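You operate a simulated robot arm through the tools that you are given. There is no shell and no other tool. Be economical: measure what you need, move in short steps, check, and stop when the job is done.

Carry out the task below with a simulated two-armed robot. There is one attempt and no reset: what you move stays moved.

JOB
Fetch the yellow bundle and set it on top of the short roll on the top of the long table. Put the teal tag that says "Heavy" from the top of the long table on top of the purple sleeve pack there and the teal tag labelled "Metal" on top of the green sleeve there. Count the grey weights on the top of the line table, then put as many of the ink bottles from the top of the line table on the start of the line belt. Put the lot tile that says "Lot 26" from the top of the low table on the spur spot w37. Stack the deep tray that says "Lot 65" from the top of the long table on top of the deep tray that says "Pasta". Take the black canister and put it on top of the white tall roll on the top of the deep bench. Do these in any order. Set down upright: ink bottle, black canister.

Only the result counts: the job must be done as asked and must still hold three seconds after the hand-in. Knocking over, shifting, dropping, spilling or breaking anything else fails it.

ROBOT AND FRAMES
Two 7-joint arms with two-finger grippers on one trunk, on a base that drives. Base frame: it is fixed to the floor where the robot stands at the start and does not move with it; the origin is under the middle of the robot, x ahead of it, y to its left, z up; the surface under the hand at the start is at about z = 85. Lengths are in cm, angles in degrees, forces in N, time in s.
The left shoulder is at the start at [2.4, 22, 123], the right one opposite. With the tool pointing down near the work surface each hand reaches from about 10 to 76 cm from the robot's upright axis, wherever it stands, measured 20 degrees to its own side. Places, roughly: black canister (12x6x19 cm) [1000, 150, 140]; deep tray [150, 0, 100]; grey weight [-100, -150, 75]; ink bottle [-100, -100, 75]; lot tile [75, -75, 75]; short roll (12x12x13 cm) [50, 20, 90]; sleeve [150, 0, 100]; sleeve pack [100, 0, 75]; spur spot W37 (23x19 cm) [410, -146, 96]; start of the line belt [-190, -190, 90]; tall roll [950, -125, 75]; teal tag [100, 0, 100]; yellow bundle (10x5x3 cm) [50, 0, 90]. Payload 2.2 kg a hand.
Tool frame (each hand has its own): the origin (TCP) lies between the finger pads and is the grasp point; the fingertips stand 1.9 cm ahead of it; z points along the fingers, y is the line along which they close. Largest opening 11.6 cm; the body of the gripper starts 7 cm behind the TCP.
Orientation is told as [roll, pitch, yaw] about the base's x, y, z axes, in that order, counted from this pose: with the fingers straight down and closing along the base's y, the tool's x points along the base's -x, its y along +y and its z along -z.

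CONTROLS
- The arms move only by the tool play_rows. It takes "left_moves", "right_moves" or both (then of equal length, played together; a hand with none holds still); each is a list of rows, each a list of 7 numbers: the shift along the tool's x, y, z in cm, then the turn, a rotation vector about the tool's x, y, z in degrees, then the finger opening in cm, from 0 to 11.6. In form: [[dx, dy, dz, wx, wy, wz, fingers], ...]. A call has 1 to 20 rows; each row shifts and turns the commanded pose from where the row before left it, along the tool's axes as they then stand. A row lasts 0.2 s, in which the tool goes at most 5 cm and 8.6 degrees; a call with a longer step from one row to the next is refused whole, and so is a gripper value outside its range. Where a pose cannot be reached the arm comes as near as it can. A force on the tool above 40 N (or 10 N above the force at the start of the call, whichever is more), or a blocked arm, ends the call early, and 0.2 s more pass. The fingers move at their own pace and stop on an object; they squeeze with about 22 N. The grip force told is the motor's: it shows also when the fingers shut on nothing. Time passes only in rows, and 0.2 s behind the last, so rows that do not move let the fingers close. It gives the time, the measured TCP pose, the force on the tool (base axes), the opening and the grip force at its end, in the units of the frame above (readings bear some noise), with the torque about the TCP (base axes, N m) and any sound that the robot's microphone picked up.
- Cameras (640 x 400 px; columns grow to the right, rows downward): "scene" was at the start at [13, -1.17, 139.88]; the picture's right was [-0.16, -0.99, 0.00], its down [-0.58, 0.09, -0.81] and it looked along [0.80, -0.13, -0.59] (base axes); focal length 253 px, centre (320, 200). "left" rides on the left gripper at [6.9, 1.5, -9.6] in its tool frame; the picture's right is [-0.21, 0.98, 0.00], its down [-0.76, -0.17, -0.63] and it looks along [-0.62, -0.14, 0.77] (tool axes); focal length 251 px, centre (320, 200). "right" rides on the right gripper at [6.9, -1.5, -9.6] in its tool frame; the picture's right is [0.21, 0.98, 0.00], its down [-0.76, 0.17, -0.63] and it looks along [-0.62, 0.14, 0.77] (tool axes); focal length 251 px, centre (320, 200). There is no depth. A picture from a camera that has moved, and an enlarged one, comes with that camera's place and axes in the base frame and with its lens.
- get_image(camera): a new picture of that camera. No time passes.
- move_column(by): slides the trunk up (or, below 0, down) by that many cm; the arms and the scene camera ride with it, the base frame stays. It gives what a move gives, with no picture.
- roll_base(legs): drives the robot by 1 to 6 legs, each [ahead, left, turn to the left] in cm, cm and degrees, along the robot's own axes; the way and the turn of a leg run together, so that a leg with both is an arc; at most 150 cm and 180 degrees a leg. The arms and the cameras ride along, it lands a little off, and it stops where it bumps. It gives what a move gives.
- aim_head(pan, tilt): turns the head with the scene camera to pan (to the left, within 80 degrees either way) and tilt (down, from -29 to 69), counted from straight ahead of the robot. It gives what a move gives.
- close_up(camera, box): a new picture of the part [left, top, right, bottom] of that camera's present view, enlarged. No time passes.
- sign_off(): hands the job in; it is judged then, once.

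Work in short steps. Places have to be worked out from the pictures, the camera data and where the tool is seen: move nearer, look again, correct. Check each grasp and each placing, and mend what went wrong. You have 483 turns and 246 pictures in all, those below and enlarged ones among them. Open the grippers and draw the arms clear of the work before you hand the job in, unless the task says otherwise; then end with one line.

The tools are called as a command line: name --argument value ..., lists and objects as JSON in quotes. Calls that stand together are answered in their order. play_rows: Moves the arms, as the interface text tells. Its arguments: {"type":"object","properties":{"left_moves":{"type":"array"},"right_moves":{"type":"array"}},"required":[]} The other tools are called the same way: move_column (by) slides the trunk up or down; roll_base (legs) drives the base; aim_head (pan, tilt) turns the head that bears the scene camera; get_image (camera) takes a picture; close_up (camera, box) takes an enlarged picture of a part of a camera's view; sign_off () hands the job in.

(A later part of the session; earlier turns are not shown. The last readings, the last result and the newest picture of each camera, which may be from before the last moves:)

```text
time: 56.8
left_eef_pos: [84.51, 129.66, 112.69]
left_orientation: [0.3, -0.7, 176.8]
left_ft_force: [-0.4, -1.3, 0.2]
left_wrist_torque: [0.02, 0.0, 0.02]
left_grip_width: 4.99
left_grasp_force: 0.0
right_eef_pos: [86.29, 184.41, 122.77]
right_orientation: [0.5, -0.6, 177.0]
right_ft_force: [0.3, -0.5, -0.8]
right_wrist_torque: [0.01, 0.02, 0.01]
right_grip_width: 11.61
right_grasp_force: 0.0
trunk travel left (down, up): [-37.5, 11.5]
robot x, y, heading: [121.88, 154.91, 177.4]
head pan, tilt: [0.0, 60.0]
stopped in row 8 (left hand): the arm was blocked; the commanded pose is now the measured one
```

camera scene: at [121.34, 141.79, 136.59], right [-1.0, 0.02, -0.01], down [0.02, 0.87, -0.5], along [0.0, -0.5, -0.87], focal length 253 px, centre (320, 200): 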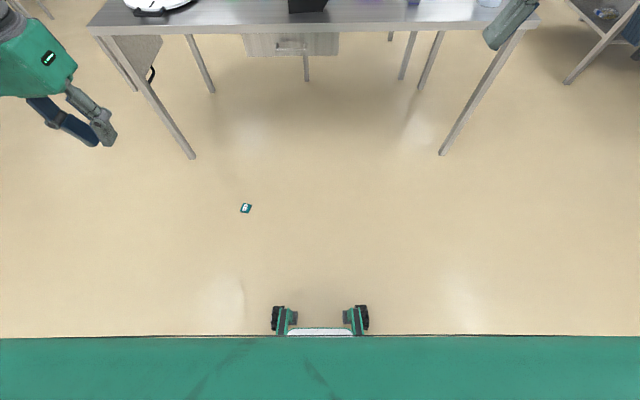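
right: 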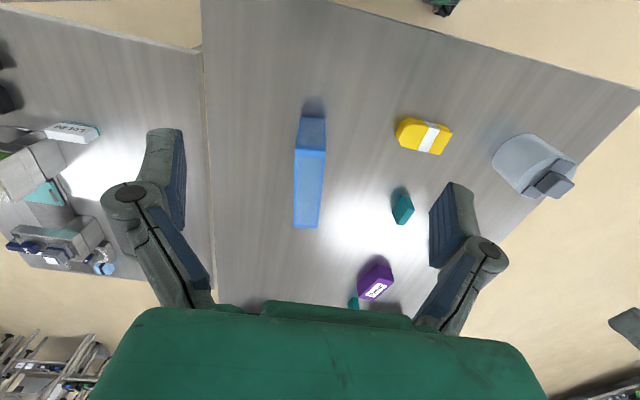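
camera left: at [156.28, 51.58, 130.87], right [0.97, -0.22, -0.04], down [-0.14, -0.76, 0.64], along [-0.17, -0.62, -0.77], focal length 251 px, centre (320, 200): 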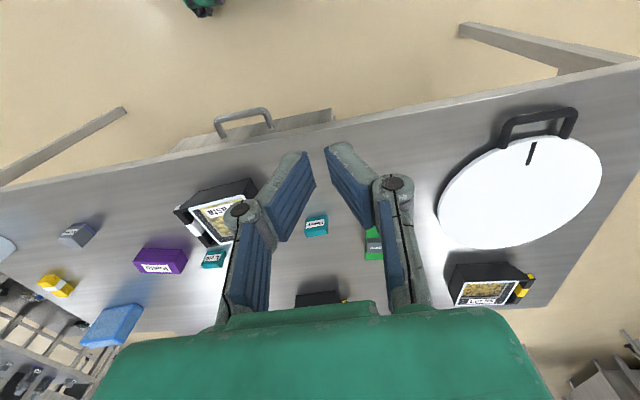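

Now heading ~177°. I drive so the tag lies about 37 cm to my left beside the base, keeping clear of the table.

roll_base --legs '[[-54.6, 0, 0], [0, 40, 0]]'

aim_head --pan 78 --tilt 62

get_image --camera "left"

get_image --camera "scene"

```text
time: 62.0
left_eef_pos: [137.3, 92.32, 113.53]
left_orientation: [2.7, -0.4, 176.8]
left_ft_force: [-1.8, 0.0, -0.1]
left_wrist_torque: [-0.05, -0.12, 0.0]
left_grip_width: 4.98
left_grasp_force: 0.1
right_eef_pos: [138.87, 147.51, 121.44]
right_orientation: [3.0, -0.1, 176.8]
right_ft_force: [-0.5, 1.9, 0.1]
right_wrist_torque: [-0.18, -0.06, -0.02]
right_grip_width: 11.6
right_grasp_force: 0.2
trunk travel left (down, up): [-37.5, 11.5]
robot x, y, heading: [174.77, 113.62, 177.8]
head pan, tilt: [0.0, 60.0]
```

```text
time: 63.5
left_eef_pos: [138.16, 85.72, 112.33]
left_orientation: [-0.5, -1.1, 176.8]
left_ft_force: [0.7, -0.3, 0.5]
left_wrist_torque: [0.07, 0.09, -0.03]
left_grip_width: 5.01
left_grasp_force: 0.1
right_eef_pos: [140.01, 140.38, 123.42]
right_orientation: [-0.4, -0.6, 176.9]
right_ft_force: [0.9, -0.3, 0.3]
right_wrist_torque: [0.04, 0.03, 0.0]
right_grip_width: 11.6
right_grasp_force: 0.0
trunk travel left (down, up): [-37.5, 11.5]
robot x, y, heading: [174.93, 113.33, 177.4]
head pan, tilt: [78.0, 62.0]
```

```text
215 pictures are left
camera left: at [145.25, 83.78, 121.89], right [-0.27, -0.96, 0.0], down [-0.73, 0.2, 0.65], along [-0.62, 0.18, -0.76], focal length 251 px, centre (320, 200)
```

left: 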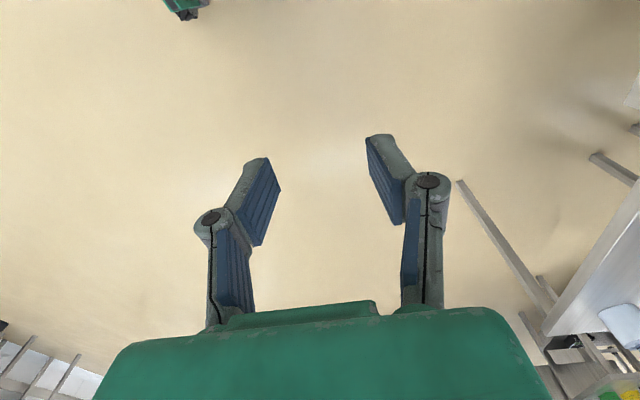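

```text
214 pictures are left
camera scene: at [169.25, 103.8, 136.09], right [-0.97, 0.25, 0.0], down [0.22, 0.87, -0.45], along [-0.12, -0.43, -0.9], focal length 253 px, centre (320, 200)
```

scene: 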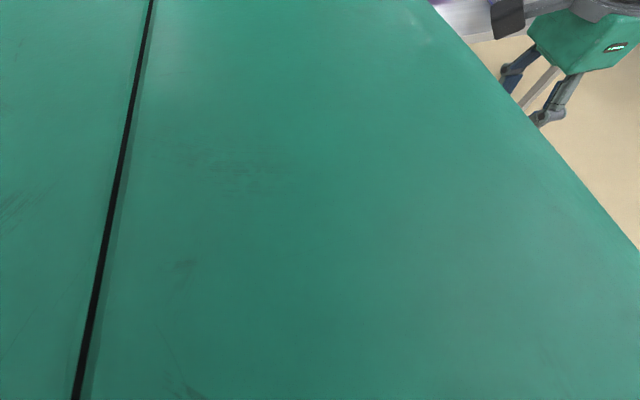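

The tag is out of view of both; I swing the left hand back and outward beside the base so its camera looks there.

play_rows --left_moves '[[3, 2.5, 0, 0, 0, 0, 8], [3, 2.5, 0, 0, 0, 0, 8], [3, 2.5, 0, 0, 0, 0, 8], [3, 2.5, 0, 0, 0, 0, 8], [3, 2.5, 0, 0, 0, 0, 8], [3, 2.5, 0, 0, 0, 0, 8], [3, 0, 0, 0, 0, 0, 8], [3, 0, 0, 0, 0, 0, 8]]'

get_image --camera "left"

```text
time: 65.3
left_eef_pos: [150.58, 70.33, 114.47]
left_orientation: [-1.4, -0.5, 177.0]
left_ft_force: [1.0, 1.5, -1.5]
left_wrist_torque: [-0.03, 0.09, -0.01]
left_grip_width: 7.99
left_grasp_force: 0.1
left hand out of reach, approached as far as the arm can: row 4, 5, 6, 7, 8
right_eef_pos: [139.88, 138.98, 123.45]
right_orientation: [-1.0, -0.4, 176.8]
right_ft_force: [-0.4, 0.4, -0.5]
right_wrist_torque: [0.06, 0.02, -0.01]
right_grip_width: 11.59
right_grasp_force: 0.1
trunk travel left (down, up): [-37.5, 11.5]
robot x, y, heading: [175.52, 113.45, 177.3]
head pan, tilt: [78.0, 62.0]
```

```text
213 pictures are left
camera left: at [157.42, 68.18, 124.13], right [-0.27, -0.96, -0.02], down [-0.74, 0.19, 0.64], along [-0.61, 0.19, -0.77], focal length 251 px, centre (320, 200)
```

left: 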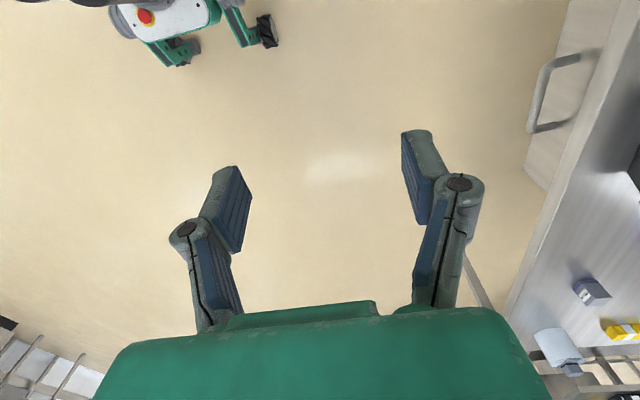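

The base is small with wheels at the corners; the tag is slightly behind the view. I lower the trunk fully (hand is 40 cm from the table edge), then lower the hand.

move_column --by -37

play_rows --left_moves '[[0, 0, 5, 0, 0, 0, 8], [0, 0, 5, 0, 0, 0, 8], [0, 0, 5, 0, 0, 0, 8], [0, 0, 5, 0, 0, 0, 8], [0, 0, 5, 0, 0, 0, 8], [1, 0, 4, 0, 0, 0, 8], [2, 0, 3, 0, 0, 0, 8], [2, 0, 3, 0, 0, 0, 8], [2, 0, 3, 0, 0, 0, 8], [2, 0, 3, 0, 0, 0, 8]]'

get_image --camera "left"

```text
time: 68.9
left_eef_pos: [150.45, 75.47, 79.7]
left_orientation: [1.6, -0.8, 176.6]
left_ft_force: [-0.8, 0.2, 0.5]
left_wrist_torque: [-0.01, -0.06, 0.0]
left_grip_width: 7.99
left_grasp_force: 0.0
right_eef_pos: [139.81, 144.5, 85.66]
right_orientation: [1.8, -0.5, 176.5]
right_ft_force: [-0.1, 1.5, 0.4]
right_wrist_torque: [-0.1, 0.02, -0.01]
right_grip_width: 11.59
right_grasp_force: 0.0
trunk travel left (down, up): [-0.5, 48.5]
robot x, y, heading: [174.97, 114.75, 177.8]
head pan, tilt: [78.0, 62.0]
```

```text
time: 71.1
left_eef_pos: [156.02, 71.66, 38.74]
left_orientation: [0.2, -0.9, 176.7]
left_ft_force: [0.1, 1.3, -0.5]
left_wrist_torque: [-0.09, -0.03, 0.0]
left_grip_width: 7.98
left_grasp_force: 0.1
left hand out of reach, approached as far as the arm can: row 1, 2
right_eef_pos: [139.71, 142.8, 86.03]
right_orientation: [0.8, -0.6, 176.7]
right_ft_force: [0.2, 1.2, -0.4]
right_wrist_torque: [-0.04, 0.0, 0.0]
right_grip_width: 11.59
right_grasp_force: 0.0
trunk travel left (down, up): [-0.5, 48.5]
robot x, y, heading: [175.13, 114.28, 177.5]
head pan, tilt: [78.0, 62.0]
```

```text
212 pictures are left
camera left: at [163.02, 69.76, 48.25], right [-0.27, -0.96, 0.01], down [-0.74, 0.21, 0.64], along [-0.62, 0.17, -0.77], focal length 251 px, centre (320, 200)
```

left: 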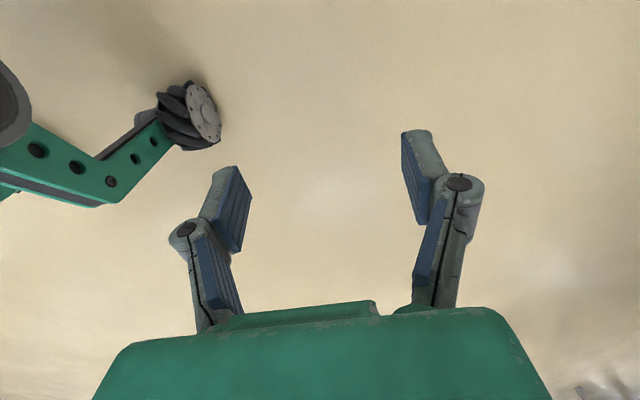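

The wheel is at about 21 cm fore and 20 cm out. I shift the base 20 cm back and 9 cm left so the tag comes into the hand camera's view.

roll_base --legs '[[-20, 9, 0]]'

play_rows --left_moves '[[0, 0, 0, 0, 0, 0, 8], [0, 0, 0, 0, 0, 0, 8], [0, 0, 0, 0, 0, 0, 8], [0, 0, 0, 0, 0, 0, 8], [0, 0, 0, 0, 0, 0, 8], [0, 0, 0, 0, 0, 0, 8], [0, 0, 0, 0, 0, 0, 8], [0, 0, 0, 0, 0, 0, 8], [0, 0, 0, 0, 0, 0, 8], [0, 0, 0, 0, 0, 0, 8], [0, 0, 0, 0, 0, 0, 8], [0, 0, 0, 0, 0, 0, 8]]'

get_image --camera "left"

```text
time: 72.8
left_eef_pos: [175.54, 61.63, 38.48]
left_orientation: [0.3, -0.9, 176.9]
left_ft_force: [0.3, 0.4, 0.5]
left_wrist_torque: [-0.07, 0.04, 0.01]
left_grip_width: 8.01
left_grasp_force: 0.1
right_eef_pos: [159.33, 132.48, 86.15]
right_orientation: [0.5, -0.6, 176.8]
right_ft_force: [-0.3, 0.3, -0.2]
right_wrist_torque: [-0.07, 0.0, 0.02]
right_grip_width: 11.6
right_grasp_force: 0.0
trunk travel left (down, up): [-0.5, 48.5]
robot x, y, heading: [194.62, 104.31, 177.5]
head pan, tilt: [78.0, 62.0]
```

```text
time: 75.4
left_eef_pos: [175.65, 61.16, 38.06]
left_orientation: [-0.5, -0.9, 176.9]
left_ft_force: [-0.8, 0.2, 0.0]
left_wrist_torque: [0.04, 0.01, 0.0]
left_grip_width: 8.0
left_grasp_force: 0.0
right_eef_pos: [159.26, 131.52, 86.47]
right_orientation: [-0.1, -0.7, 176.7]
right_ft_force: [-0.2, 0.7, 0.2]
right_wrist_torque: [-0.01, -0.01, -0.01]
right_grip_width: 11.59
right_grasp_force: 0.0
trunk travel left (down, up): [-0.5, 48.5]
robot x, y, heading: [194.58, 104.24, 177.7]
head pan, tilt: [78.0, 62.0]
```

```text
211 pictures are left
camera left: at [182.68, 59.1, 47.59], right [-0.27, -0.96, 0.0], down [-0.74, 0.2, 0.65], along [-0.62, 0.18, -0.76], focal length 251 px, centre (320, 200)
```

left: 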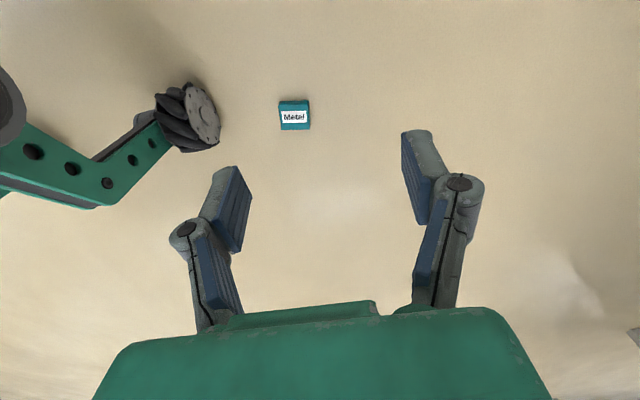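

Tag confirmed at [166.7, 68.8]. I move the base ahead 19.5 so it is beside me, then bring the hand over it at z≈20.

roll_base --legs '[[19.5, 0, 0]]'

play_rows --left_moves '[[0, 0, 4, 0, 0, 0, 8], [1, -0.5, 4, 0, 0, 0, 8], [1.5, -1, 4, 0, 0, 0, 8], [1.5, -1, 2, 0, 0, 0, 8], [1.5, -1, 2, 0, 0, 0, 8], [1.5, -1, 2, 0, 0, 0, 8], [0, 0, 0, 0, 0, 0, 8], [0, 0, 0, 0, 0, 0, 8], [0, 0, 0, 0, 0, 0, 8], [0, 0, 0, 0, 0, 0, 8]]'

get_image --camera "left"

```text
time: 77.0
left_eef_pos: [155.86, 62.05, 37.99]
left_orientation: [-0.4, -1.0, 176.9]
left_ft_force: [-0.6, 0.1, 0.0]
left_wrist_torque: [0.01, -0.02, 0.0]
left_grip_width: 7.99
left_grasp_force: 0.1
right_eef_pos: [139.53, 132.53, 86.43]
right_orientation: [-0.2, -0.6, 176.7]
right_ft_force: [-0.1, -0.1, -0.6]
right_wrist_torque: [-0.02, -0.01, -0.01]
right_grip_width: 11.6
right_grasp_force: 0.1
trunk travel left (down, up): [-0.5, 48.5]
robot x, y, heading: [174.84, 104.75, 177.7]
head pan, tilt: [78.0, 62.0]
```

```text
time: 79.2
left_eef_pos: [162.88, 66.38, 19.99]
left_orientation: [-0.4, -1.0, 176.9]
left_ft_force: [-0.4, 0.2, 0.1]
left_wrist_torque: [0.03, -0.01, 0.02]
left_grip_width: 7.99
left_grasp_force: 0.1
right_eef_pos: [139.73, 132.52, 86.37]
right_orientation: [0.0, -0.7, 176.9]
right_ft_force: [-0.8, -0.2, -0.5]
right_wrist_torque: [0.01, 0.01, -0.02]
right_grip_width: 11.57
right_grasp_force: 0.0
trunk travel left (down, up): [-0.5, 48.5]
robot x, y, heading: [174.65, 104.98, 177.5]
head pan, tilt: [78.0, 62.0]
```

```text
210 pictures are left
camera left: at [169.94, 64.34, 29.54], right [-0.27, -0.96, 0.0], down [-0.73, 0.2, 0.65], along [-0.62, 0.18, -0.76], focal length 251 px, centre (320, 200)
```

left: 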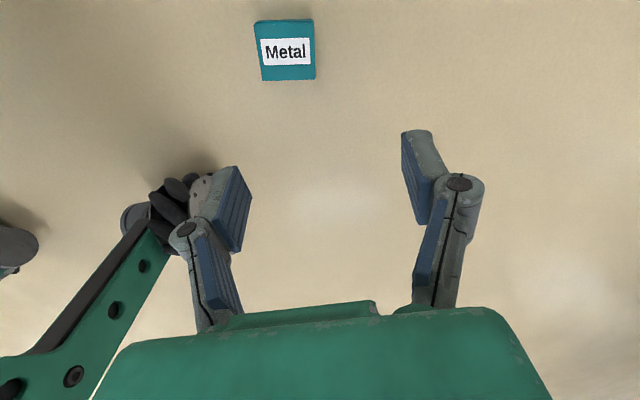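

Tag at [166.5, 68.9]; I move +3.6, +2.5 and descend to z≈2.4.

play_rows --left_moves '[[1.2, -0.9, 3, 0, 0, 0, 9], [1.2, -0.9, 3, 0, 0, 0, 9], [1.1, -0.9, 3, 0, 0, 0, 9], [0, 0, 3, 0, 0, 0, 9], [0, 0, 2, 0, 0, 0, 9], [0, 0, 0, 0, 0, 0, 9]]'

get_image --camera "left"

```text
time: 80.6
left_eef_pos: [164.18, 67.58, 10.99]
left_orientation: [-0.2, -1.0, 176.8]
left_ft_force: [0.7, -0.6, -0.7]
left_wrist_torque: [0.0, 0.0, -0.01]
left_grip_width: 9.0
left_grasp_force: 0.1
left hand out of reach, approached as far as the arm can: row 2, 3
right_eef_pos: [139.62, 132.63, 86.5]
right_orientation: [0.0, -0.7, 176.8]
right_ft_force: [0.0, -0.6, 0.2]
right_wrist_torque: [-0.01, 0.02, 0.0]
right_grip_width: 11.6
right_grasp_force: 0.1
trunk travel left (down, up): [-0.5, 48.5]
robot x, y, heading: [174.66, 105.16, 177.6]
head pan, tilt: [78.0, 62.0]
```

```text
209 pictures are left
camera left: at [171.25, 65.51, 20.55], right [-0.27, -0.96, 0.0], down [-0.73, 0.2, 0.65], along [-0.62, 0.17, -0.76], focal length 251 px, centre (320, 200)
```

left: 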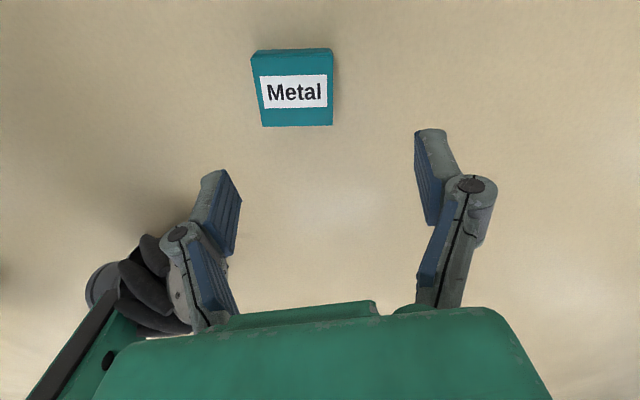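

The arm won't come further inward, so I shift the base instead: back 2.3, right 1.3.

roll_base --legs '[[-2.3, -1.3, 0]]'

play_rows --left_moves '[[0, 0, 2, 0, 0, 0, 9], [0, 0, 1, 0, 0, 0, 9], [0, 0, 0, 0, 0, 0, 9]]'

get_image --camera "left"

```text
time: 81.4
left_eef_pos: [166.53, 68.39, 10.66]
left_orientation: [-0.6, -1.1, 176.8]
left_ft_force: [-0.1, -0.3, 0.4]
left_wrist_torque: [0.03, 0.02, -0.01]
left_grip_width: 8.99
left_grasp_force: 0.0
right_eef_pos: [142.0, 132.83, 86.64]
right_orientation: [-0.3, -0.9, 176.9]
right_ft_force: [0.1, -0.9, 0.1]
right_wrist_torque: [0.09, 0.03, 0.02]
right_grip_width: 11.6
right_grasp_force: 0.0
trunk travel left (down, up): [-0.5, 48.5]
robot x, y, heading: [177.41, 106.18, 178.0]
head pan, tilt: [78.0, 62.0]
```

```text
time: 82.2
left_eef_pos: [166.54, 68.28, 7.92]
left_orientation: [-0.5, -1.0, 176.9]
left_ft_force: [0.7, 0.5, 0.4]
left_wrist_torque: [0.01, 0.01, -0.03]
left_grip_width: 8.99
left_grasp_force: 0.1
right_eef_pos: [142.1, 132.98, 86.67]
right_orientation: [-0.2, -0.8, 176.9]
right_ft_force: [0.0, 0.4, 0.5]
right_wrist_torque: [-0.01, -0.01, 0.03]
right_grip_width: 11.62
right_grasp_force: 0.1
trunk travel left (down, up): [-0.5, 48.5]
robot x, y, heading: [177.24, 106.06, 177.6]
head pan, tilt: [78.0, 62.0]
```

```text
208 pictures are left
camera left: at [173.57, 66.27, 17.47], right [-0.27, -0.96, 0.0], down [-0.73, 0.2, 0.65], along [-0.62, 0.18, -0.76], focal length 251 px, centre (320, 200)
```

left: 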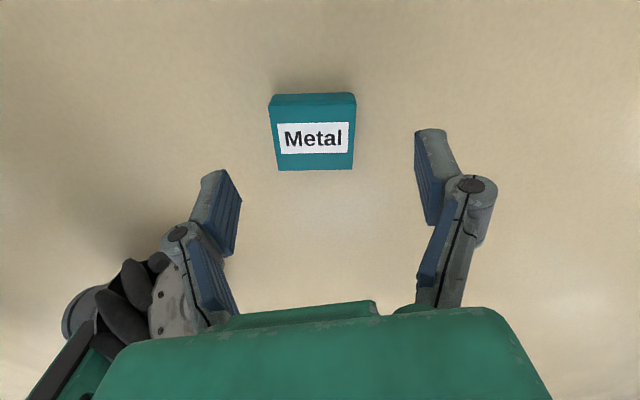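

Centred. I descend the last 5.5 cm and close.

play_rows --left_moves '[[0, -0.3, 2.5, 0, 0, 0, 9], [0, 0, 2, 0, 0, 0, 9], [0, 0, 0.9, 0, 0, 0, 9], [0, 0, 0, 0, 0, 0, 9], [0, 0, 0, 0, 0, 0, 5], [0, 0, 0, 0, 0, 0, 3.5], [0, 0, 0, 0, 0, 0, 3.5]]'

get_image --camera "left"

```text
time: 83.8
left_eef_pos: [166.48, 68.91, 2.54]
left_orientation: [-0.4, -1.2, 176.9]
left_ft_force: [0.0, 0.4, -0.2]
left_wrist_torque: [0.0, 0.0, -0.01]
left_grip_width: 5.35
left_grasp_force: 22.1
right_eef_pos: [142.12, 133.35, 86.49]
right_orientation: [0.0, -0.7, 176.9]
right_ft_force: [-0.3, 0.0, -0.1]
right_wrist_torque: [0.0, 0.03, 0.01]
right_grip_width: 11.59
right_grasp_force: 0.0
trunk travel left (down, up): [-0.5, 48.5]
robot x, y, heading: [177.39, 105.67, 177.4]
head pan, tilt: [78.0, 62.0]
```

```text
207 pictures are left
camera left: at [173.54, 66.83, 12.17], right [-0.27, -0.96, 0.0], down [-0.73, 0.2, 0.65], along [-0.62, 0.18, -0.76], focal length 251 px, centre (320, 200)
```

left: 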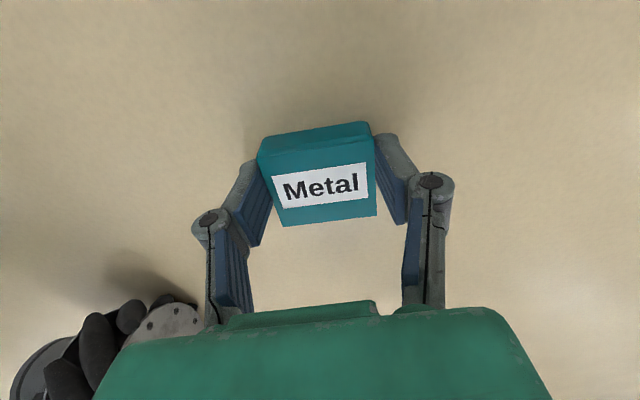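

Grasp is firm (5.35 cm). I lift the tag, check it, then drive with the trunk low to avoid sway.

play_rows --left_moves '[[0, 0, -3, 0, 0, 0, 3.5], [0, 0.5, -4, 0, 0, 0, 3.5], [0, 0.5, -5, 0, 0, 0, 3.5], [-1, 0.5, -4.5, 0, 0, 0, 3.5], [-1, 0.5, -4.5, 0, 0, 0, 3.5], [-1, 0.5, -4.5, 0, 0, 0, 3.5], [-1, 0, -4.5, 0, 0, 0, 3.5], [-1, 0, -4.5, 0, 0, 0, 3.5], [-1, 0, -4.5, 0, 0, 0, 3.5], [-1, 0, -4.5, 0, 0, 0, 3.5], [-1, 0, -4.5, 0, 0, 0, 3.5]]'

roll_base --legs '[[44, 10, 0], [0, 0, 91]]'

get_image --camera "left"

```text
refused: row 3 steps farther than a row can; nothing moved
```

```text
time: 90.4
left_eef_pos: [169.96, 87.29, 2.52]
left_orientation: [-0.4, -1.0, -92.9]
left_ft_force: [0.1, 0.4, -1.0]
left_wrist_torque: [0.0, 0.02, -0.01]
left_grip_width: 5.29
left_grasp_force: 21.6
right_eef_pos: [105.62, 62.51, 86.51]
right_orientation: [-0.1, -0.7, -92.9]
right_ft_force: [0.5, -0.4, -1.1]
right_wrist_torque: [0.0, -0.02, -0.02]
right_grip_width: 11.61
right_grasp_force: 0.0
trunk travel left (down, up): [-0.5, 48.5]
robot x, y, heading: [132.32, 97.75, -92.1]
head pan, tilt: [78.0, 62.0]
```

```text
206 pictures are left
camera left: at [172.0, 94.12, 12.18], right [0.96, -0.26, 0.0], down [-0.2, -0.74, 0.65], along [-0.17, -0.62, -0.76], focal length 251 px, centre (320, 200)
```

left: 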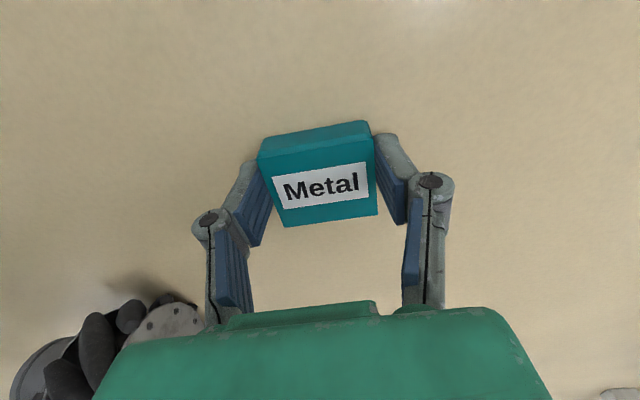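

The lift was refused, so the tag slid along the floor, but it's still held squarely. Now lift properly with smaller rows.

play_rows --left_moves '[[0, 0, -3, 0, 0, 0, 3.5], [0, 0.5, -4, 0, 0, 0, 3.5], [0, 0.5, -4.5, 0, 0, 0, 3.5], [-1, 0.5, -4.5, 0, 0, 0, 3.5], [-1, 0.5, -4.5, 0, 0, 0, 3.5], [-1, 0.5, -4.5, 0, 0, 0, 3.5], [-1, 0, -4.5, 0, 0, 0, 3.5], [-1, 0, -4.5, 0, 0, 0, 3.5], [-1, 0, -4.5, 0, 0, 0, 3.5], [-1, 0, -4.5, 0, 0, 0, 3.5], [-1, 0, -4.5, 0, 0, 0, 3.5]]'

move_column --by 37

aim_head --pan 0 --tilt 40

```text
time: 92.8
left_eef_pos: [174.36, 77.36, 47.47]
left_orientation: [-0.5, -1.0, -93.0]
left_ft_force: [-0.9, 0.3, -1.2]
left_wrist_torque: [0.03, -0.02, 0.01]
left_grip_width: 5.29
left_grasp_force: 22.3
left hand out of reach, approached as far as the arm can: row 10, 11
right_eef_pos: [105.63, 62.59, 86.64]
right_orientation: [0.0, -0.9, -93.0]
right_ft_force: [-0.4, -0.3, -0.4]
right_wrist_torque: [0.03, -0.01, -0.01]
right_grip_width: 11.6
right_grasp_force: 0.0
trunk travel left (down, up): [-0.5, 48.5]
robot x, y, heading: [132.69, 97.77, -92.0]
head pan, tilt: [78.0, 62.0]
```

```text
time: 96.4
left_eef_pos: [174.53, 77.23, 84.43]
left_orientation: [-0.6, -1.0, -92.9]
left_ft_force: [0.4, -1.1, 0.8]
left_wrist_torque: [0.02, 0.02, 0.03]
left_grip_width: 5.28
left_grasp_force: 21.7
right_eef_pos: [105.67, 62.45, 123.57]
right_orientation: [0.0, -0.9, -92.9]
right_ft_force: [0.9, 0.3, 0.4]
right_wrist_torque: [-0.03, -0.01, 0.02]
right_grip_width: 11.59
right_grasp_force: 0.1
trunk travel left (down, up): [-37.5, 11.5]
robot x, y, heading: [132.73, 97.41, -92.0]
head pan, tilt: [78.0, 62.0]
```

```text
time: 97.9
left_eef_pos: [174.43, 77.34, 84.43]
left_orientation: [-0.5, -0.9, -93.0]
left_ft_force: [0.4, 0.5, -0.6]
left_wrist_torque: [-0.02, 0.01, 0.01]
left_grip_width: 5.31
left_grasp_force: 22.0
right_eef_pos: [105.64, 62.49, 123.52]
right_orientation: [-0.1, -0.8, -92.9]
right_ft_force: [0.1, -0.2, 0.3]
right_wrist_torque: [0.01, 0.01, 0.0]
right_grip_width: 11.59
right_grasp_force: 0.0
trunk travel left (down, up): [-37.5, 11.5]
robot x, y, heading: [132.59, 97.62, -92.4]
head pan, tilt: [0.0, 40.0]
```

Bring the left hand up to z≈115 and forward, well above the table height.

play_rows --left_moves '[[0, -0.5, -4, 0, 0, 0, 3.5], [0, -0.5, -4, 0, 0, 0, 3.5], [-1, -1, -4, 0, 0, 0, 3.5], [-2, -1, -4, 0, 0, 0, 3.5], [-2, -1, -4, 0, 0, 0, 3.5], [-2, -1, -4, 0, 0, 0, 3.5], [-2, -1, -4, 0, 0, 0, 3.5], [-2, -1, -3, 0, 0, 0, 3.5], [-2, -1, 0, 0, 0, 0, 3.5]]'

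get_image --camera "scene"

```text
time: 99.9
left_eef_pos: [169.34, 60.49, 112.89]
left_orientation: [-0.4, -1.1, -92.9]
left_ft_force: [0.8, -0.4, 0.1]
left_wrist_torque: [-0.01, -0.02, 0.02]
left_grip_width: 5.3
left_grasp_force: 21.6
left hand out of reach, approached as far as the arm can: row 1, 2, 3
right_eef_pos: [105.54, 62.49, 123.5]
right_orientation: [-0.1, -0.8, -92.9]
right_ft_force: [-1.0, 0.7, -1.0]
right_wrist_torque: [0.02, 0.0, -0.04]
right_grip_width: 11.61
right_grasp_force: 0.0
trunk travel left (down, up): [-37.5, 11.5]
robot x, y, heading: [132.7, 98.09, -92.2]
head pan, tilt: [0.0, 40.0]
```

```text
205 pictures are left
camera scene: at [132.33, 84.75, 139.25], right [-1.0, 0.04, 0.0], down [0.02, 0.65, -0.76], along [-0.03, -0.76, -0.65], focal length 253 px, centre (320, 200)
```

scene: 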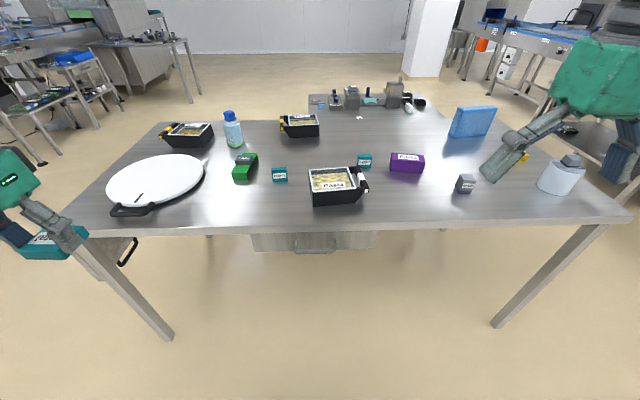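

All consistent: Heavy tag ≈[143.7, 9], green sleeve ≈[155, 9]. I approach the table by 33 cm.

roll_base --legs '[[33, 0, 2]]'

play_rows --left_moves '[[0, 0, 0, 0, 0, 0, 3.5], [0, 0, 0, 0, 0, 0, 3.5], [0, 0, 0, 0, 0, 0, 3.5], [0, 0, 0, 0, 0, 0, 3.5]]'

get_image --camera "scene"

get_image --camera "left"

```text
time: 102.0
left_eef_pos: [169.99, 29.02, 112.86]
left_orientation: [-0.5, -1.1, -91.1]
left_ft_force: [-0.6, -0.6, -0.7]
left_wrist_torque: [0.02, -0.01, -0.03]
left_grip_width: 5.29
left_grasp_force: 22.4
right_eef_pos: [106.1, 28.93, 123.53]
right_orientation: [-0.1, -0.9, -91.1]
right_ft_force: [0.2, 0.3, -0.6]
right_wrist_torque: [0.0, 0.02, 0.0]
right_grip_width: 11.64
right_grasp_force: 0.0
trunk travel left (down, up): [-37.5, 11.5]
robot x, y, heading: [132.0, 64.66, -90.4]
head pan, tilt: [0.0, 40.0]
```

```text
time: 103.0
left_eef_pos: [170.02, 29.11, 112.86]
left_orientation: [-0.5, -1.1, -91.0]
left_ft_force: [0.6, -0.4, -0.4]
left_wrist_torque: [-0.03, 0.01, 0.0]
left_grip_width: 5.29
left_grasp_force: 21.8
right_eef_pos: [106.02, 29.22, 123.58]
right_orientation: [-0.1, -0.9, -91.0]
right_ft_force: [-0.6, 0.5, -0.3]
right_wrist_torque: [0.01, 0.02, -0.02]
right_grip_width: 11.59
right_grasp_force: 0.0
trunk travel left (down, up): [-37.5, 11.5]
robot x, y, heading: [131.76, 65.08, -90.0]
head pan, tilt: [0.0, 40.0]
```

```text
204 pictures are left
camera scene: at [132.15, 52.15, 139.27], right [-1.0, 0.01, 0.0], down [0.0, 0.64, -0.76], along [-0.01, -0.76, -0.64], focal length 253 px, centre (320, 200)
```

scene: 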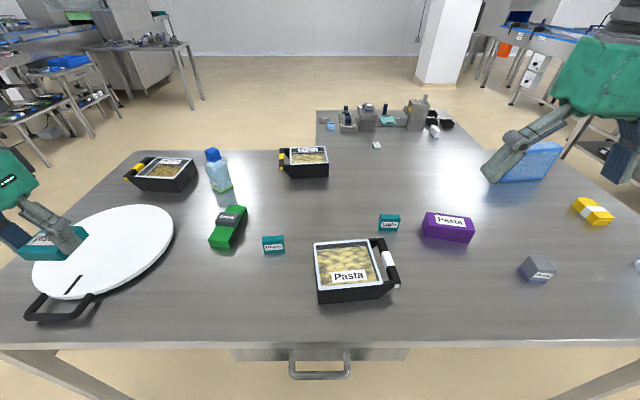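

```text
203 pictures are left
camera left: at [171.76, 36.21, 122.52], right [0.97, -0.23, 0.0], down [-0.17, -0.74, 0.65], along [-0.15, -0.63, -0.76], focal length 251 px, centre (320, 200)
```

left: 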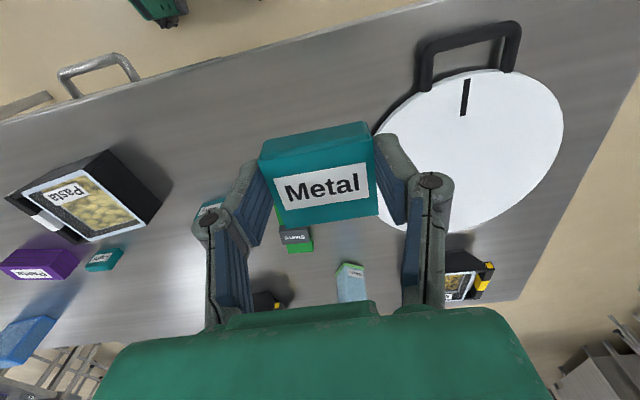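

Stable and still held. I zoom in on the green sleeve and the Heavy tag.

close_up --camera "scene" --box '[190, 190, 300, 265]'

close_up --camera "scene" --box '[370, 200, 490, 255]'

```text
5.33 times, centred on (245, 228) of scene
camera zoom: at [132.15, 52.15, 139.27], right [-1.0, 0.01, 0.0], down [0.0, 0.64, -0.76], along [-0.01, -0.76, -0.64], focal length 1350 px, centre (720, 53)
```

zoom: 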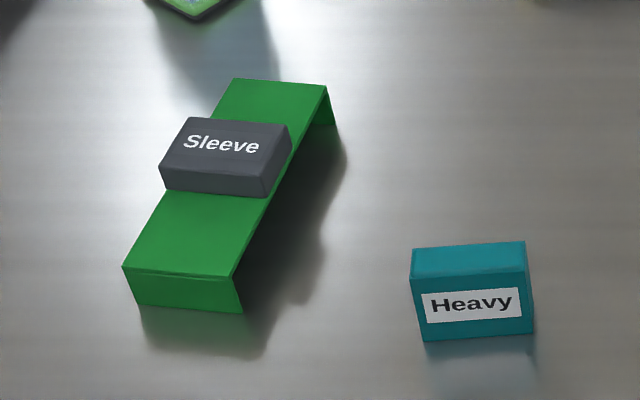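

```text
5.33 times, centred on (430, 228) of scene
camera zoom: at [132.15, 52.15, 139.27], right [-1.0, 0.01, 0.0], down [0.0, 0.64, -0.76], along [-0.01, -0.76, -0.64], focal length 1350 px, centre (-267, 53)
```

zoom: 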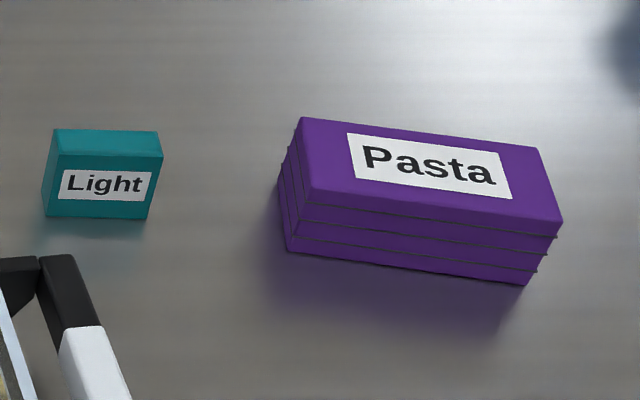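

The sleeve top is at z≈88, 5.6 wide, with a centred "Sleeve" block; the near free part spans y≈2.6–7.9 — just right for the flat tag. I bring the left hand above it, yaw −96°.

play_rows --left_moves '[[-3.3, -1.7, 1.2, 0, 0, 0, 3.5], [-3.3, -1.7, 1.2, 0, 0, 0, 3.5], [-3.3, -1.7, 1.2, 0, 0, 1, 3.5], [-3.3, -1.7, 1.2, 0, 0, 1, 3.5], [-3.3, -1.7, 1.2, 0, 0, 1, 3.5], [-3.3, -1.7, 1.2, 0, 0, 1, 3.5], [-3.3, -1.7, 1.2, 0, 0, 1, 3.5], [0, 0, 3, 0, 0, 0, 3.5], [0, 0, 0, 0, 0, 0, 3.5]]'

get_image --camera "left"

close_up --camera "scene" --box '[160, 150, 320, 270]'

```text
time: 105.0
left_eef_pos: [156.78, 6.37, 102.27]
left_orientation: [-0.2, -1.2, -96.0]
left_ft_force: [0.4, -0.4, -0.2]
left_wrist_torque: [0.0, -0.03, 0.02]
left_grip_width: 5.29
left_grasp_force: 22.1
right_eef_pos: [106.0, 29.09, 123.67]
right_orientation: [0.0, -1.0, -91.0]
right_ft_force: [-0.7, -0.1, -0.1]
right_wrist_torque: [-0.03, 0.05, -0.03]
right_grip_width: 11.62
right_grasp_force: 0.0
trunk travel left (down, up): [-37.5, 11.5]
robot x, y, heading: [131.97, 65.48, -90.4]
head pan, tilt: [0.0, 40.0]
```

```text
200 pictures are left
camera left: at [159.16, 13.32, 111.85], right [0.95, -0.32, 0.0], down [-0.24, -0.72, 0.65], along [-0.21, -0.62, -0.76], focal length 251 px, centre (320, 200)
```

left: 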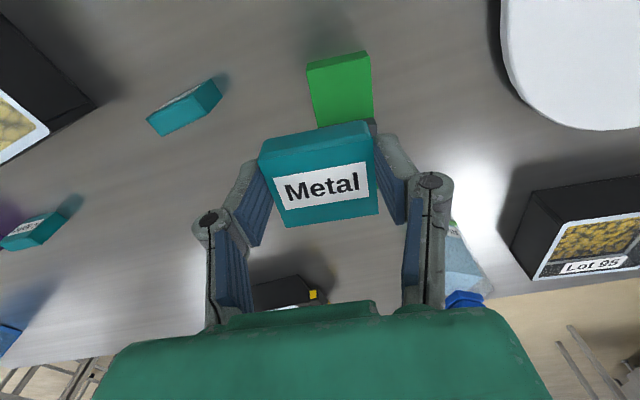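

```text
3.33 times, centred on (240, 210) of scene
camera zoom: at [131.92, 51.99, 139.26], right [-1.0, 0.01, 0.0], down [0.0, 0.65, -0.76], along [0.0, -0.76, -0.65], focal length 844 px, centre (587, 167)
```

zoom: 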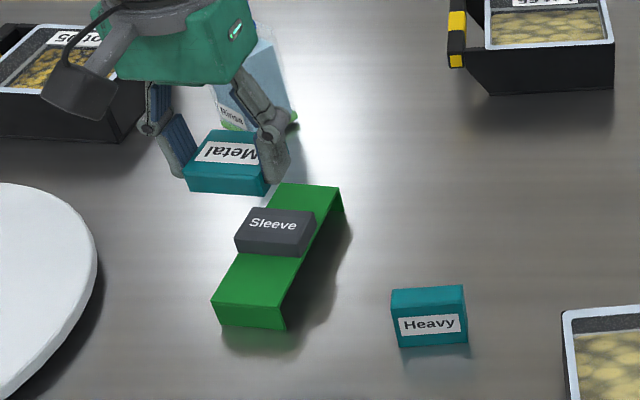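

Slight correction: +1.8 in x, −0.5 in y, 2° more yaw, then down to z≈93 and look.

play_rows --left_moves '[[-0.24, 1.85, 1, 0, 0, 2, 3.5], [0, 0, 3, 0, 0, 0, 3.5], [0, 0, 3, 0, 0, 0, 3.5], [0, 0, 2, 0, 0, 0, 3.5], [0, 0, 0, 0, 0, 0, 3.5]]'

get_image --camera "left"

close_up --camera "scene" --box '[180, 180, 300, 260]'

```text
time: 106.2
left_eef_pos: [158.44, 6.13, 93.25]
left_orientation: [-0.2, -1.2, -98.2]
left_ft_force: [0.8, -0.1, -0.2]
left_wrist_torque: [-0.02, 0.02, -0.03]
left_grip_width: 5.3
left_grasp_force: 22.0
right_eef_pos: [105.75, 29.14, 123.66]
right_orientation: [-0.1, -0.9, -91.0]
right_ft_force: [-0.3, -0.6, -0.1]
right_wrist_torque: [-0.02, -0.02, 0.02]
right_grip_width: 11.59
right_grasp_force: 0.1
trunk travel left (down, up): [-37.5, 11.5]
robot x, y, heading: [132.22, 65.32, -90.2]
head pan, tilt: [0.0, 40.0]
```

```text
198 pictures are left
camera left: at [161.07, 12.78, 102.77], right [0.94, -0.35, 0.0], down [-0.27, -0.71, 0.65], along [-0.23, -0.61, -0.76], focal length 251 px, centre (320, 200)
```

left: 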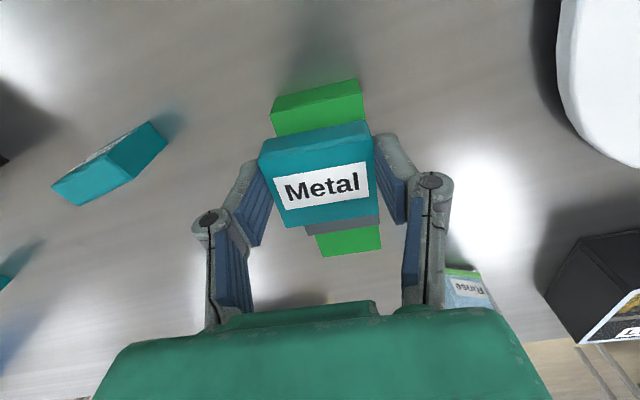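

```text
5.00 times, centred on (240, 220) of scene
camera zoom: at [131.88, 51.96, 139.26], right [-1.0, 0.01, 0.0], down [0.0, 0.65, -0.76], along [0.0, -0.76, -0.65], focal length 1265 px, centre (720, 100)
```

zoom: 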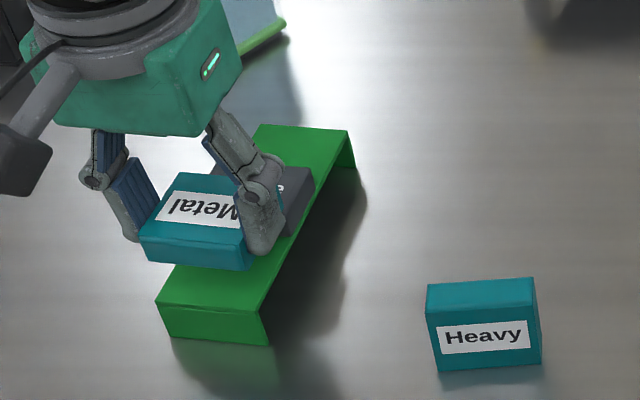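

Alignment looks good. I lower slowly until contact.

play_rows --left_moves '[[0, 0, 1.2, 0, 0, 0, 3.5], [0, 0, 0.8, 0, 0, 0, 3.5], [0, 0, 0.4, 0, 0, 0, 3.5], [0, 0, 0, 0, 0, 0, 3.5]]'

close_up --camera "scene" --box '[180, 180, 300, 260]'

close_up --camera "left" --box '[220, 60, 420, 280]'

```text
time: 107.2
left_eef_pos: [158.64, 5.9, 90.54]
left_orientation: [-0.4, -1.0, -98.1]
left_ft_force: [-0.8, 1.5, 0.5]
left_wrist_torque: [-0.06, 0.08, -0.03]
left_grip_width: 5.34
left_grasp_force: 22.1
right_eef_pos: [105.88, 29.13, 123.61]
right_orientation: [0.0, -0.9, -91.1]
right_ft_force: [0.6, 0.6, -0.6]
right_wrist_torque: [0.01, 0.01, 0.01]
right_grip_width: 11.62
right_grasp_force: 0.0
trunk travel left (down, up): [-37.5, 11.5]
robot x, y, heading: [132.19, 64.96, -90.3]
head pan, tilt: [0.0, 40.0]
```

```text
5.00 times, centred on (240, 220) of scene
camera zoom: at [131.87, 52.03, 139.25], right [-1.0, 0.01, 0.0], down [0.0, 0.65, -0.76], along [0.0, -0.76, -0.65], focal length 1265 px, centre (720, 100)
```

zoom: 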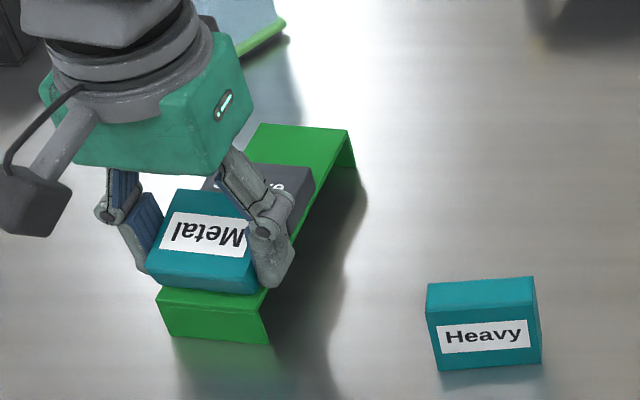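

```text
1.82 times, centred on (320, 170) of left
camera zoom: at [161.19, 12.66, 100.17], right [0.94, -0.35, 0.0], down [-0.27, -0.71, 0.65], along [-0.23, -0.61, -0.76], focal length 457 px, centre (320, 254)
```

zoom: 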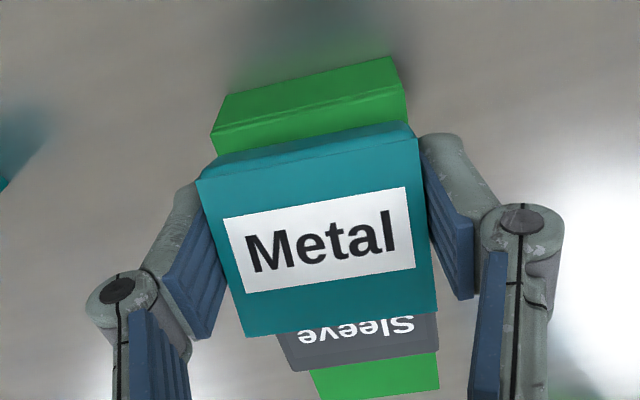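

The tag is nearly on; a thin strip of green shows in front, so I shift it 0.4 cm toward me to clear the block, then lower.

play_rows --left_moves '[[0, 0, -0.5, 0, 0, 0, 3.5], [0.4, 0.05, 0, 0, 0, 0, 3.5], [0, 0, 0.6, 0, 0, 0, 3.5], [0, 0, 0.3, 0, 0, 0, 3.5], [0, 0, 0, 0, 0, 0, 3.5]]'

close_up --camera "scene" --box '[195, 195, 265, 260]'

```text
time: 108.4
left_eef_pos: [158.61, 6.11, 90.33]
left_orientation: [-0.2, -1.2, -98.1]
left_ft_force: [0.2, -0.3, -1.0]
left_wrist_torque: [-0.01, -0.01, -0.02]
left_grip_width: 5.3
left_grasp_force: 22.4
right_eef_pos: [105.76, 29.04, 123.6]
right_orientation: [0.0, -0.9, -91.2]
right_ft_force: [0.3, 0.4, 0.8]
right_wrist_torque: [-0.01, -0.03, -0.03]
right_grip_width: 11.61
right_grasp_force: 0.0
trunk travel left (down, up): [-37.5, 11.5]
robot x, y, heading: [132.22, 65.41, -90.4]
head pan, tilt: [0.0, 40.0]
```

```text
6.15 times, centred on (230, 228) of scene
camera zoom: at [131.87, 51.94, 139.25], right [-1.0, 0.01, 0.0], down [0.0, 0.65, -0.76], along [0.0, -0.76, -0.65], focal length 1557 px, centre (874, 31)
```

zoom: 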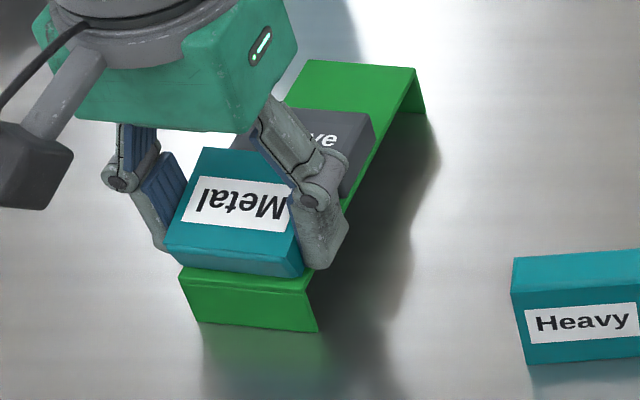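

Clear of the block now. Lower a bit more until contact shows.

play_rows --left_moves '[[0, 0, 0.3, 0, 0, 0, 3.5], [0, 0, 0.3, 0, 0, 0, 3.5], [0, 0, 0, 0, 0, 0, 3.5]]'

```text
time: 109.2
left_eef_pos: [158.67, 6.11, 89.96]
left_orientation: [-0.2, -1.3, -98.1]
left_ft_force: [0.4, -0.5, 16.2]
left_wrist_torque: [0.26, -0.08, -0.02]
left_grip_width: 5.34
left_grasp_force: 21.6
right_eef_pos: [105.65, 29.2, 123.63]
right_orientation: [0.0, -1.0, -91.2]
right_ft_force: [-0.2, 0.2, 0.6]
right_wrist_torque: [0.01, 0.03, -0.01]
right_grip_width: 11.61
right_grasp_force: 0.1
trunk travel left (down, up): [-37.5, 11.5]
robot x, y, heading: [132.1, 65.11, -90.3]
head pan, tilt: [0.0, 40.0]
```

Contact (16 N). Release by opening a little, then rise.

play_rows --left_moves '[[0, 0, -0.15, 0, 0, 0, 3.5], [0, 0, 0, 0, 0, 0, 7], [0, 0, 0, 0, 0, 0, 7.5], [0, 0, -3, 0, 0, 0, 7.5], [0, 0, -4, 0, 0, 0, 7.5], [0, 0, -4.5, 0, 0, 0, 7.5], [3, 0, -3, 0, 0, 0, 7.5], [4, 1, -1, 0, 0, 0, 7.5], [4, 1, -1, 0, 0, 0, 7.5], [4, 1, 0, 0, 0, 0, 7.5]]'

close_up --camera "scene" --box '[190, 190, 300, 265]'

```text
time: 111.4
left_eef_pos: [163.78, 21.0, 105.88]
left_orientation: [-0.1, -1.3, -98.1]
left_ft_force: [0.3, 1.3, -0.2]
left_wrist_torque: [0.0, 0.03, 0.01]
left_grip_width: 7.51
left_grasp_force: 0.1
right_eef_pos: [105.96, 29.19, 123.63]
right_orientation: [0.1, -1.0, -91.1]
right_ft_force: [-0.1, 0.0, 0.3]
right_wrist_torque: [0.0, -0.01, -0.02]
right_grip_width: 11.62
right_grasp_force: 0.0
trunk travel left (down, up): [-37.5, 11.5]
robot x, y, heading: [132.0, 65.0, -90.8]
head pan, tilt: [0.0, 40.0]
```

```text
5.33 times, centred on (245, 228) of scene
camera zoom: at [132.01, 52.26, 139.29], right [-1.0, 0.01, 0.0], down [0.0, 0.64, -0.77], along [0.0, -0.77, -0.64], focal length 1350 px, centre (720, 53)
```

zoom: 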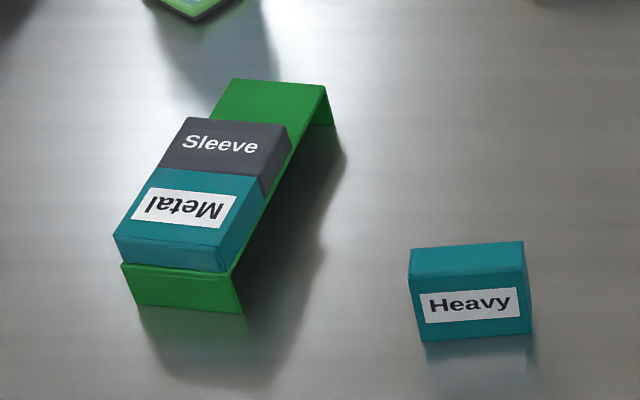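

Metal tag is on the green sleeve and the sleeve hasn't shifted. Next the Heavy tag at ≈[144.4, 8.2] (long axis along x, ~+5°): bring the left hand over it, yaw −85°, gripping its length.

play_rows --left_moves '[[-2.57, -2.9, 0, 0, 0, 0, 9], [-2.57, -2.9, 0, 0, 0, 0, 9], [-2.57, -2.9, 0, 0, 0, 0, 9], [-2.57, -2.9, 0, 0, 0, 0, 9], [-2.57, -2.9, 0, 0, 0, 0, 9], [-2.57, -2.9, 0, 0, 0, 0, 9], [0, 0, 0, 0, 0, -6.5, 9], [0, 0, 0, 0, 0, -6.5, 9], [0, 0, 3, 0, 0, 0, 9], [0, 0, 2, 0, 0, 0, 9], [0, 0, 0, 0, 0, 0, 9]]'

get_image --camera "left"

```text
time: 113.8
left_eef_pos: [144.23, 7.91, 101.38]
left_orientation: [-0.4, -1.1, -85.0]
left_ft_force: [0.0, 0.3, -0.3]
left_wrist_torque: [0.02, -0.02, 0.03]
left_grip_width: 9.01
left_grasp_force: 0.1
right_eef_pos: [105.77, 29.18, 123.73]
right_orientation: [0.0, -0.9, -91.1]
right_ft_force: [-0.4, 0.5, 0.8]
right_wrist_torque: [0.02, 0.01, -0.01]
right_grip_width: 11.6
right_grasp_force: 0.0
trunk travel left (down, up): [-37.5, 11.5]
robot x, y, heading: [132.09, 64.84, -90.2]
head pan, tilt: [0.0, 40.0]
```

```text
192 pictures are left
camera left: at [145.28, 15.06, 111.0], right [0.99, -0.13, 0.0], down [-0.1, -0.76, 0.65], along [-0.09, -0.64, -0.76], focal length 251 px, centre (320, 200)
```

left: 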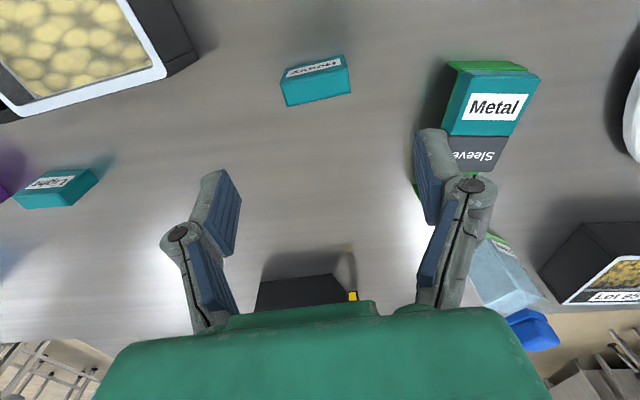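

Heavy tag centre ≈[144.1, 9.1]. I shift +1.2 in y and descend to grasp.

play_rows --left_moves '[[1.2, 0, 2, 0, 0, 0, 8], [0, 0, 4, 0, 0, 0, 8], [0, 0, 4, 0, 0, 0, 8], [0, 0, 3.5, 0, 0, 0, 8], [0, 0, 0, 0, 0, 0, 8]]'

get_image --camera "left"

```text
time: 115.0
left_eef_pos: [144.14, 8.69, 87.6]
left_orientation: [-0.5, -1.1, -85.2]
left_ft_force: [0.5, -0.6, 0.9]
left_wrist_torque: [0.04, -0.02, 0.0]
left_grip_width: 8.0
left_grasp_force: 0.0
right_eef_pos: [105.9, 29.1, 123.7]
right_orientation: [0.0, -0.9, -91.1]
right_ft_force: [0.3, -0.1, -0.3]
right_wrist_torque: [-0.01, -0.03, -0.05]
right_grip_width: 11.6
right_grasp_force: 0.1
trunk travel left (down, up): [-37.5, 11.5]
robot x, y, heading: [132.2, 64.87, -90.4]
head pan, tilt: [0.0, 40.0]
```

```text
191 pictures are left
camera left: at [145.28, 15.79, 97.16], right [0.99, -0.13, 0.0], down [-0.1, -0.76, 0.65], along [-0.09, -0.64, -0.76], focal length 251 px, centre (320, 200)
```

left: 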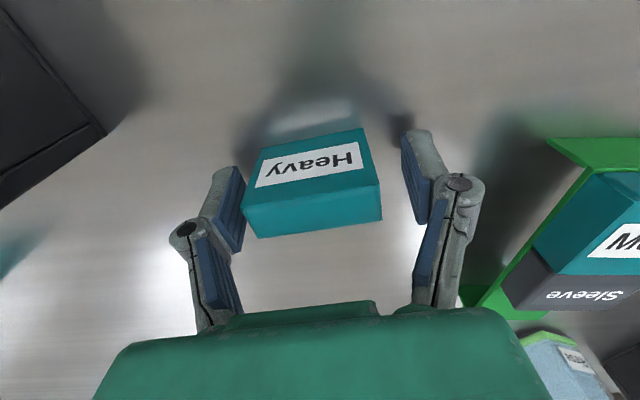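

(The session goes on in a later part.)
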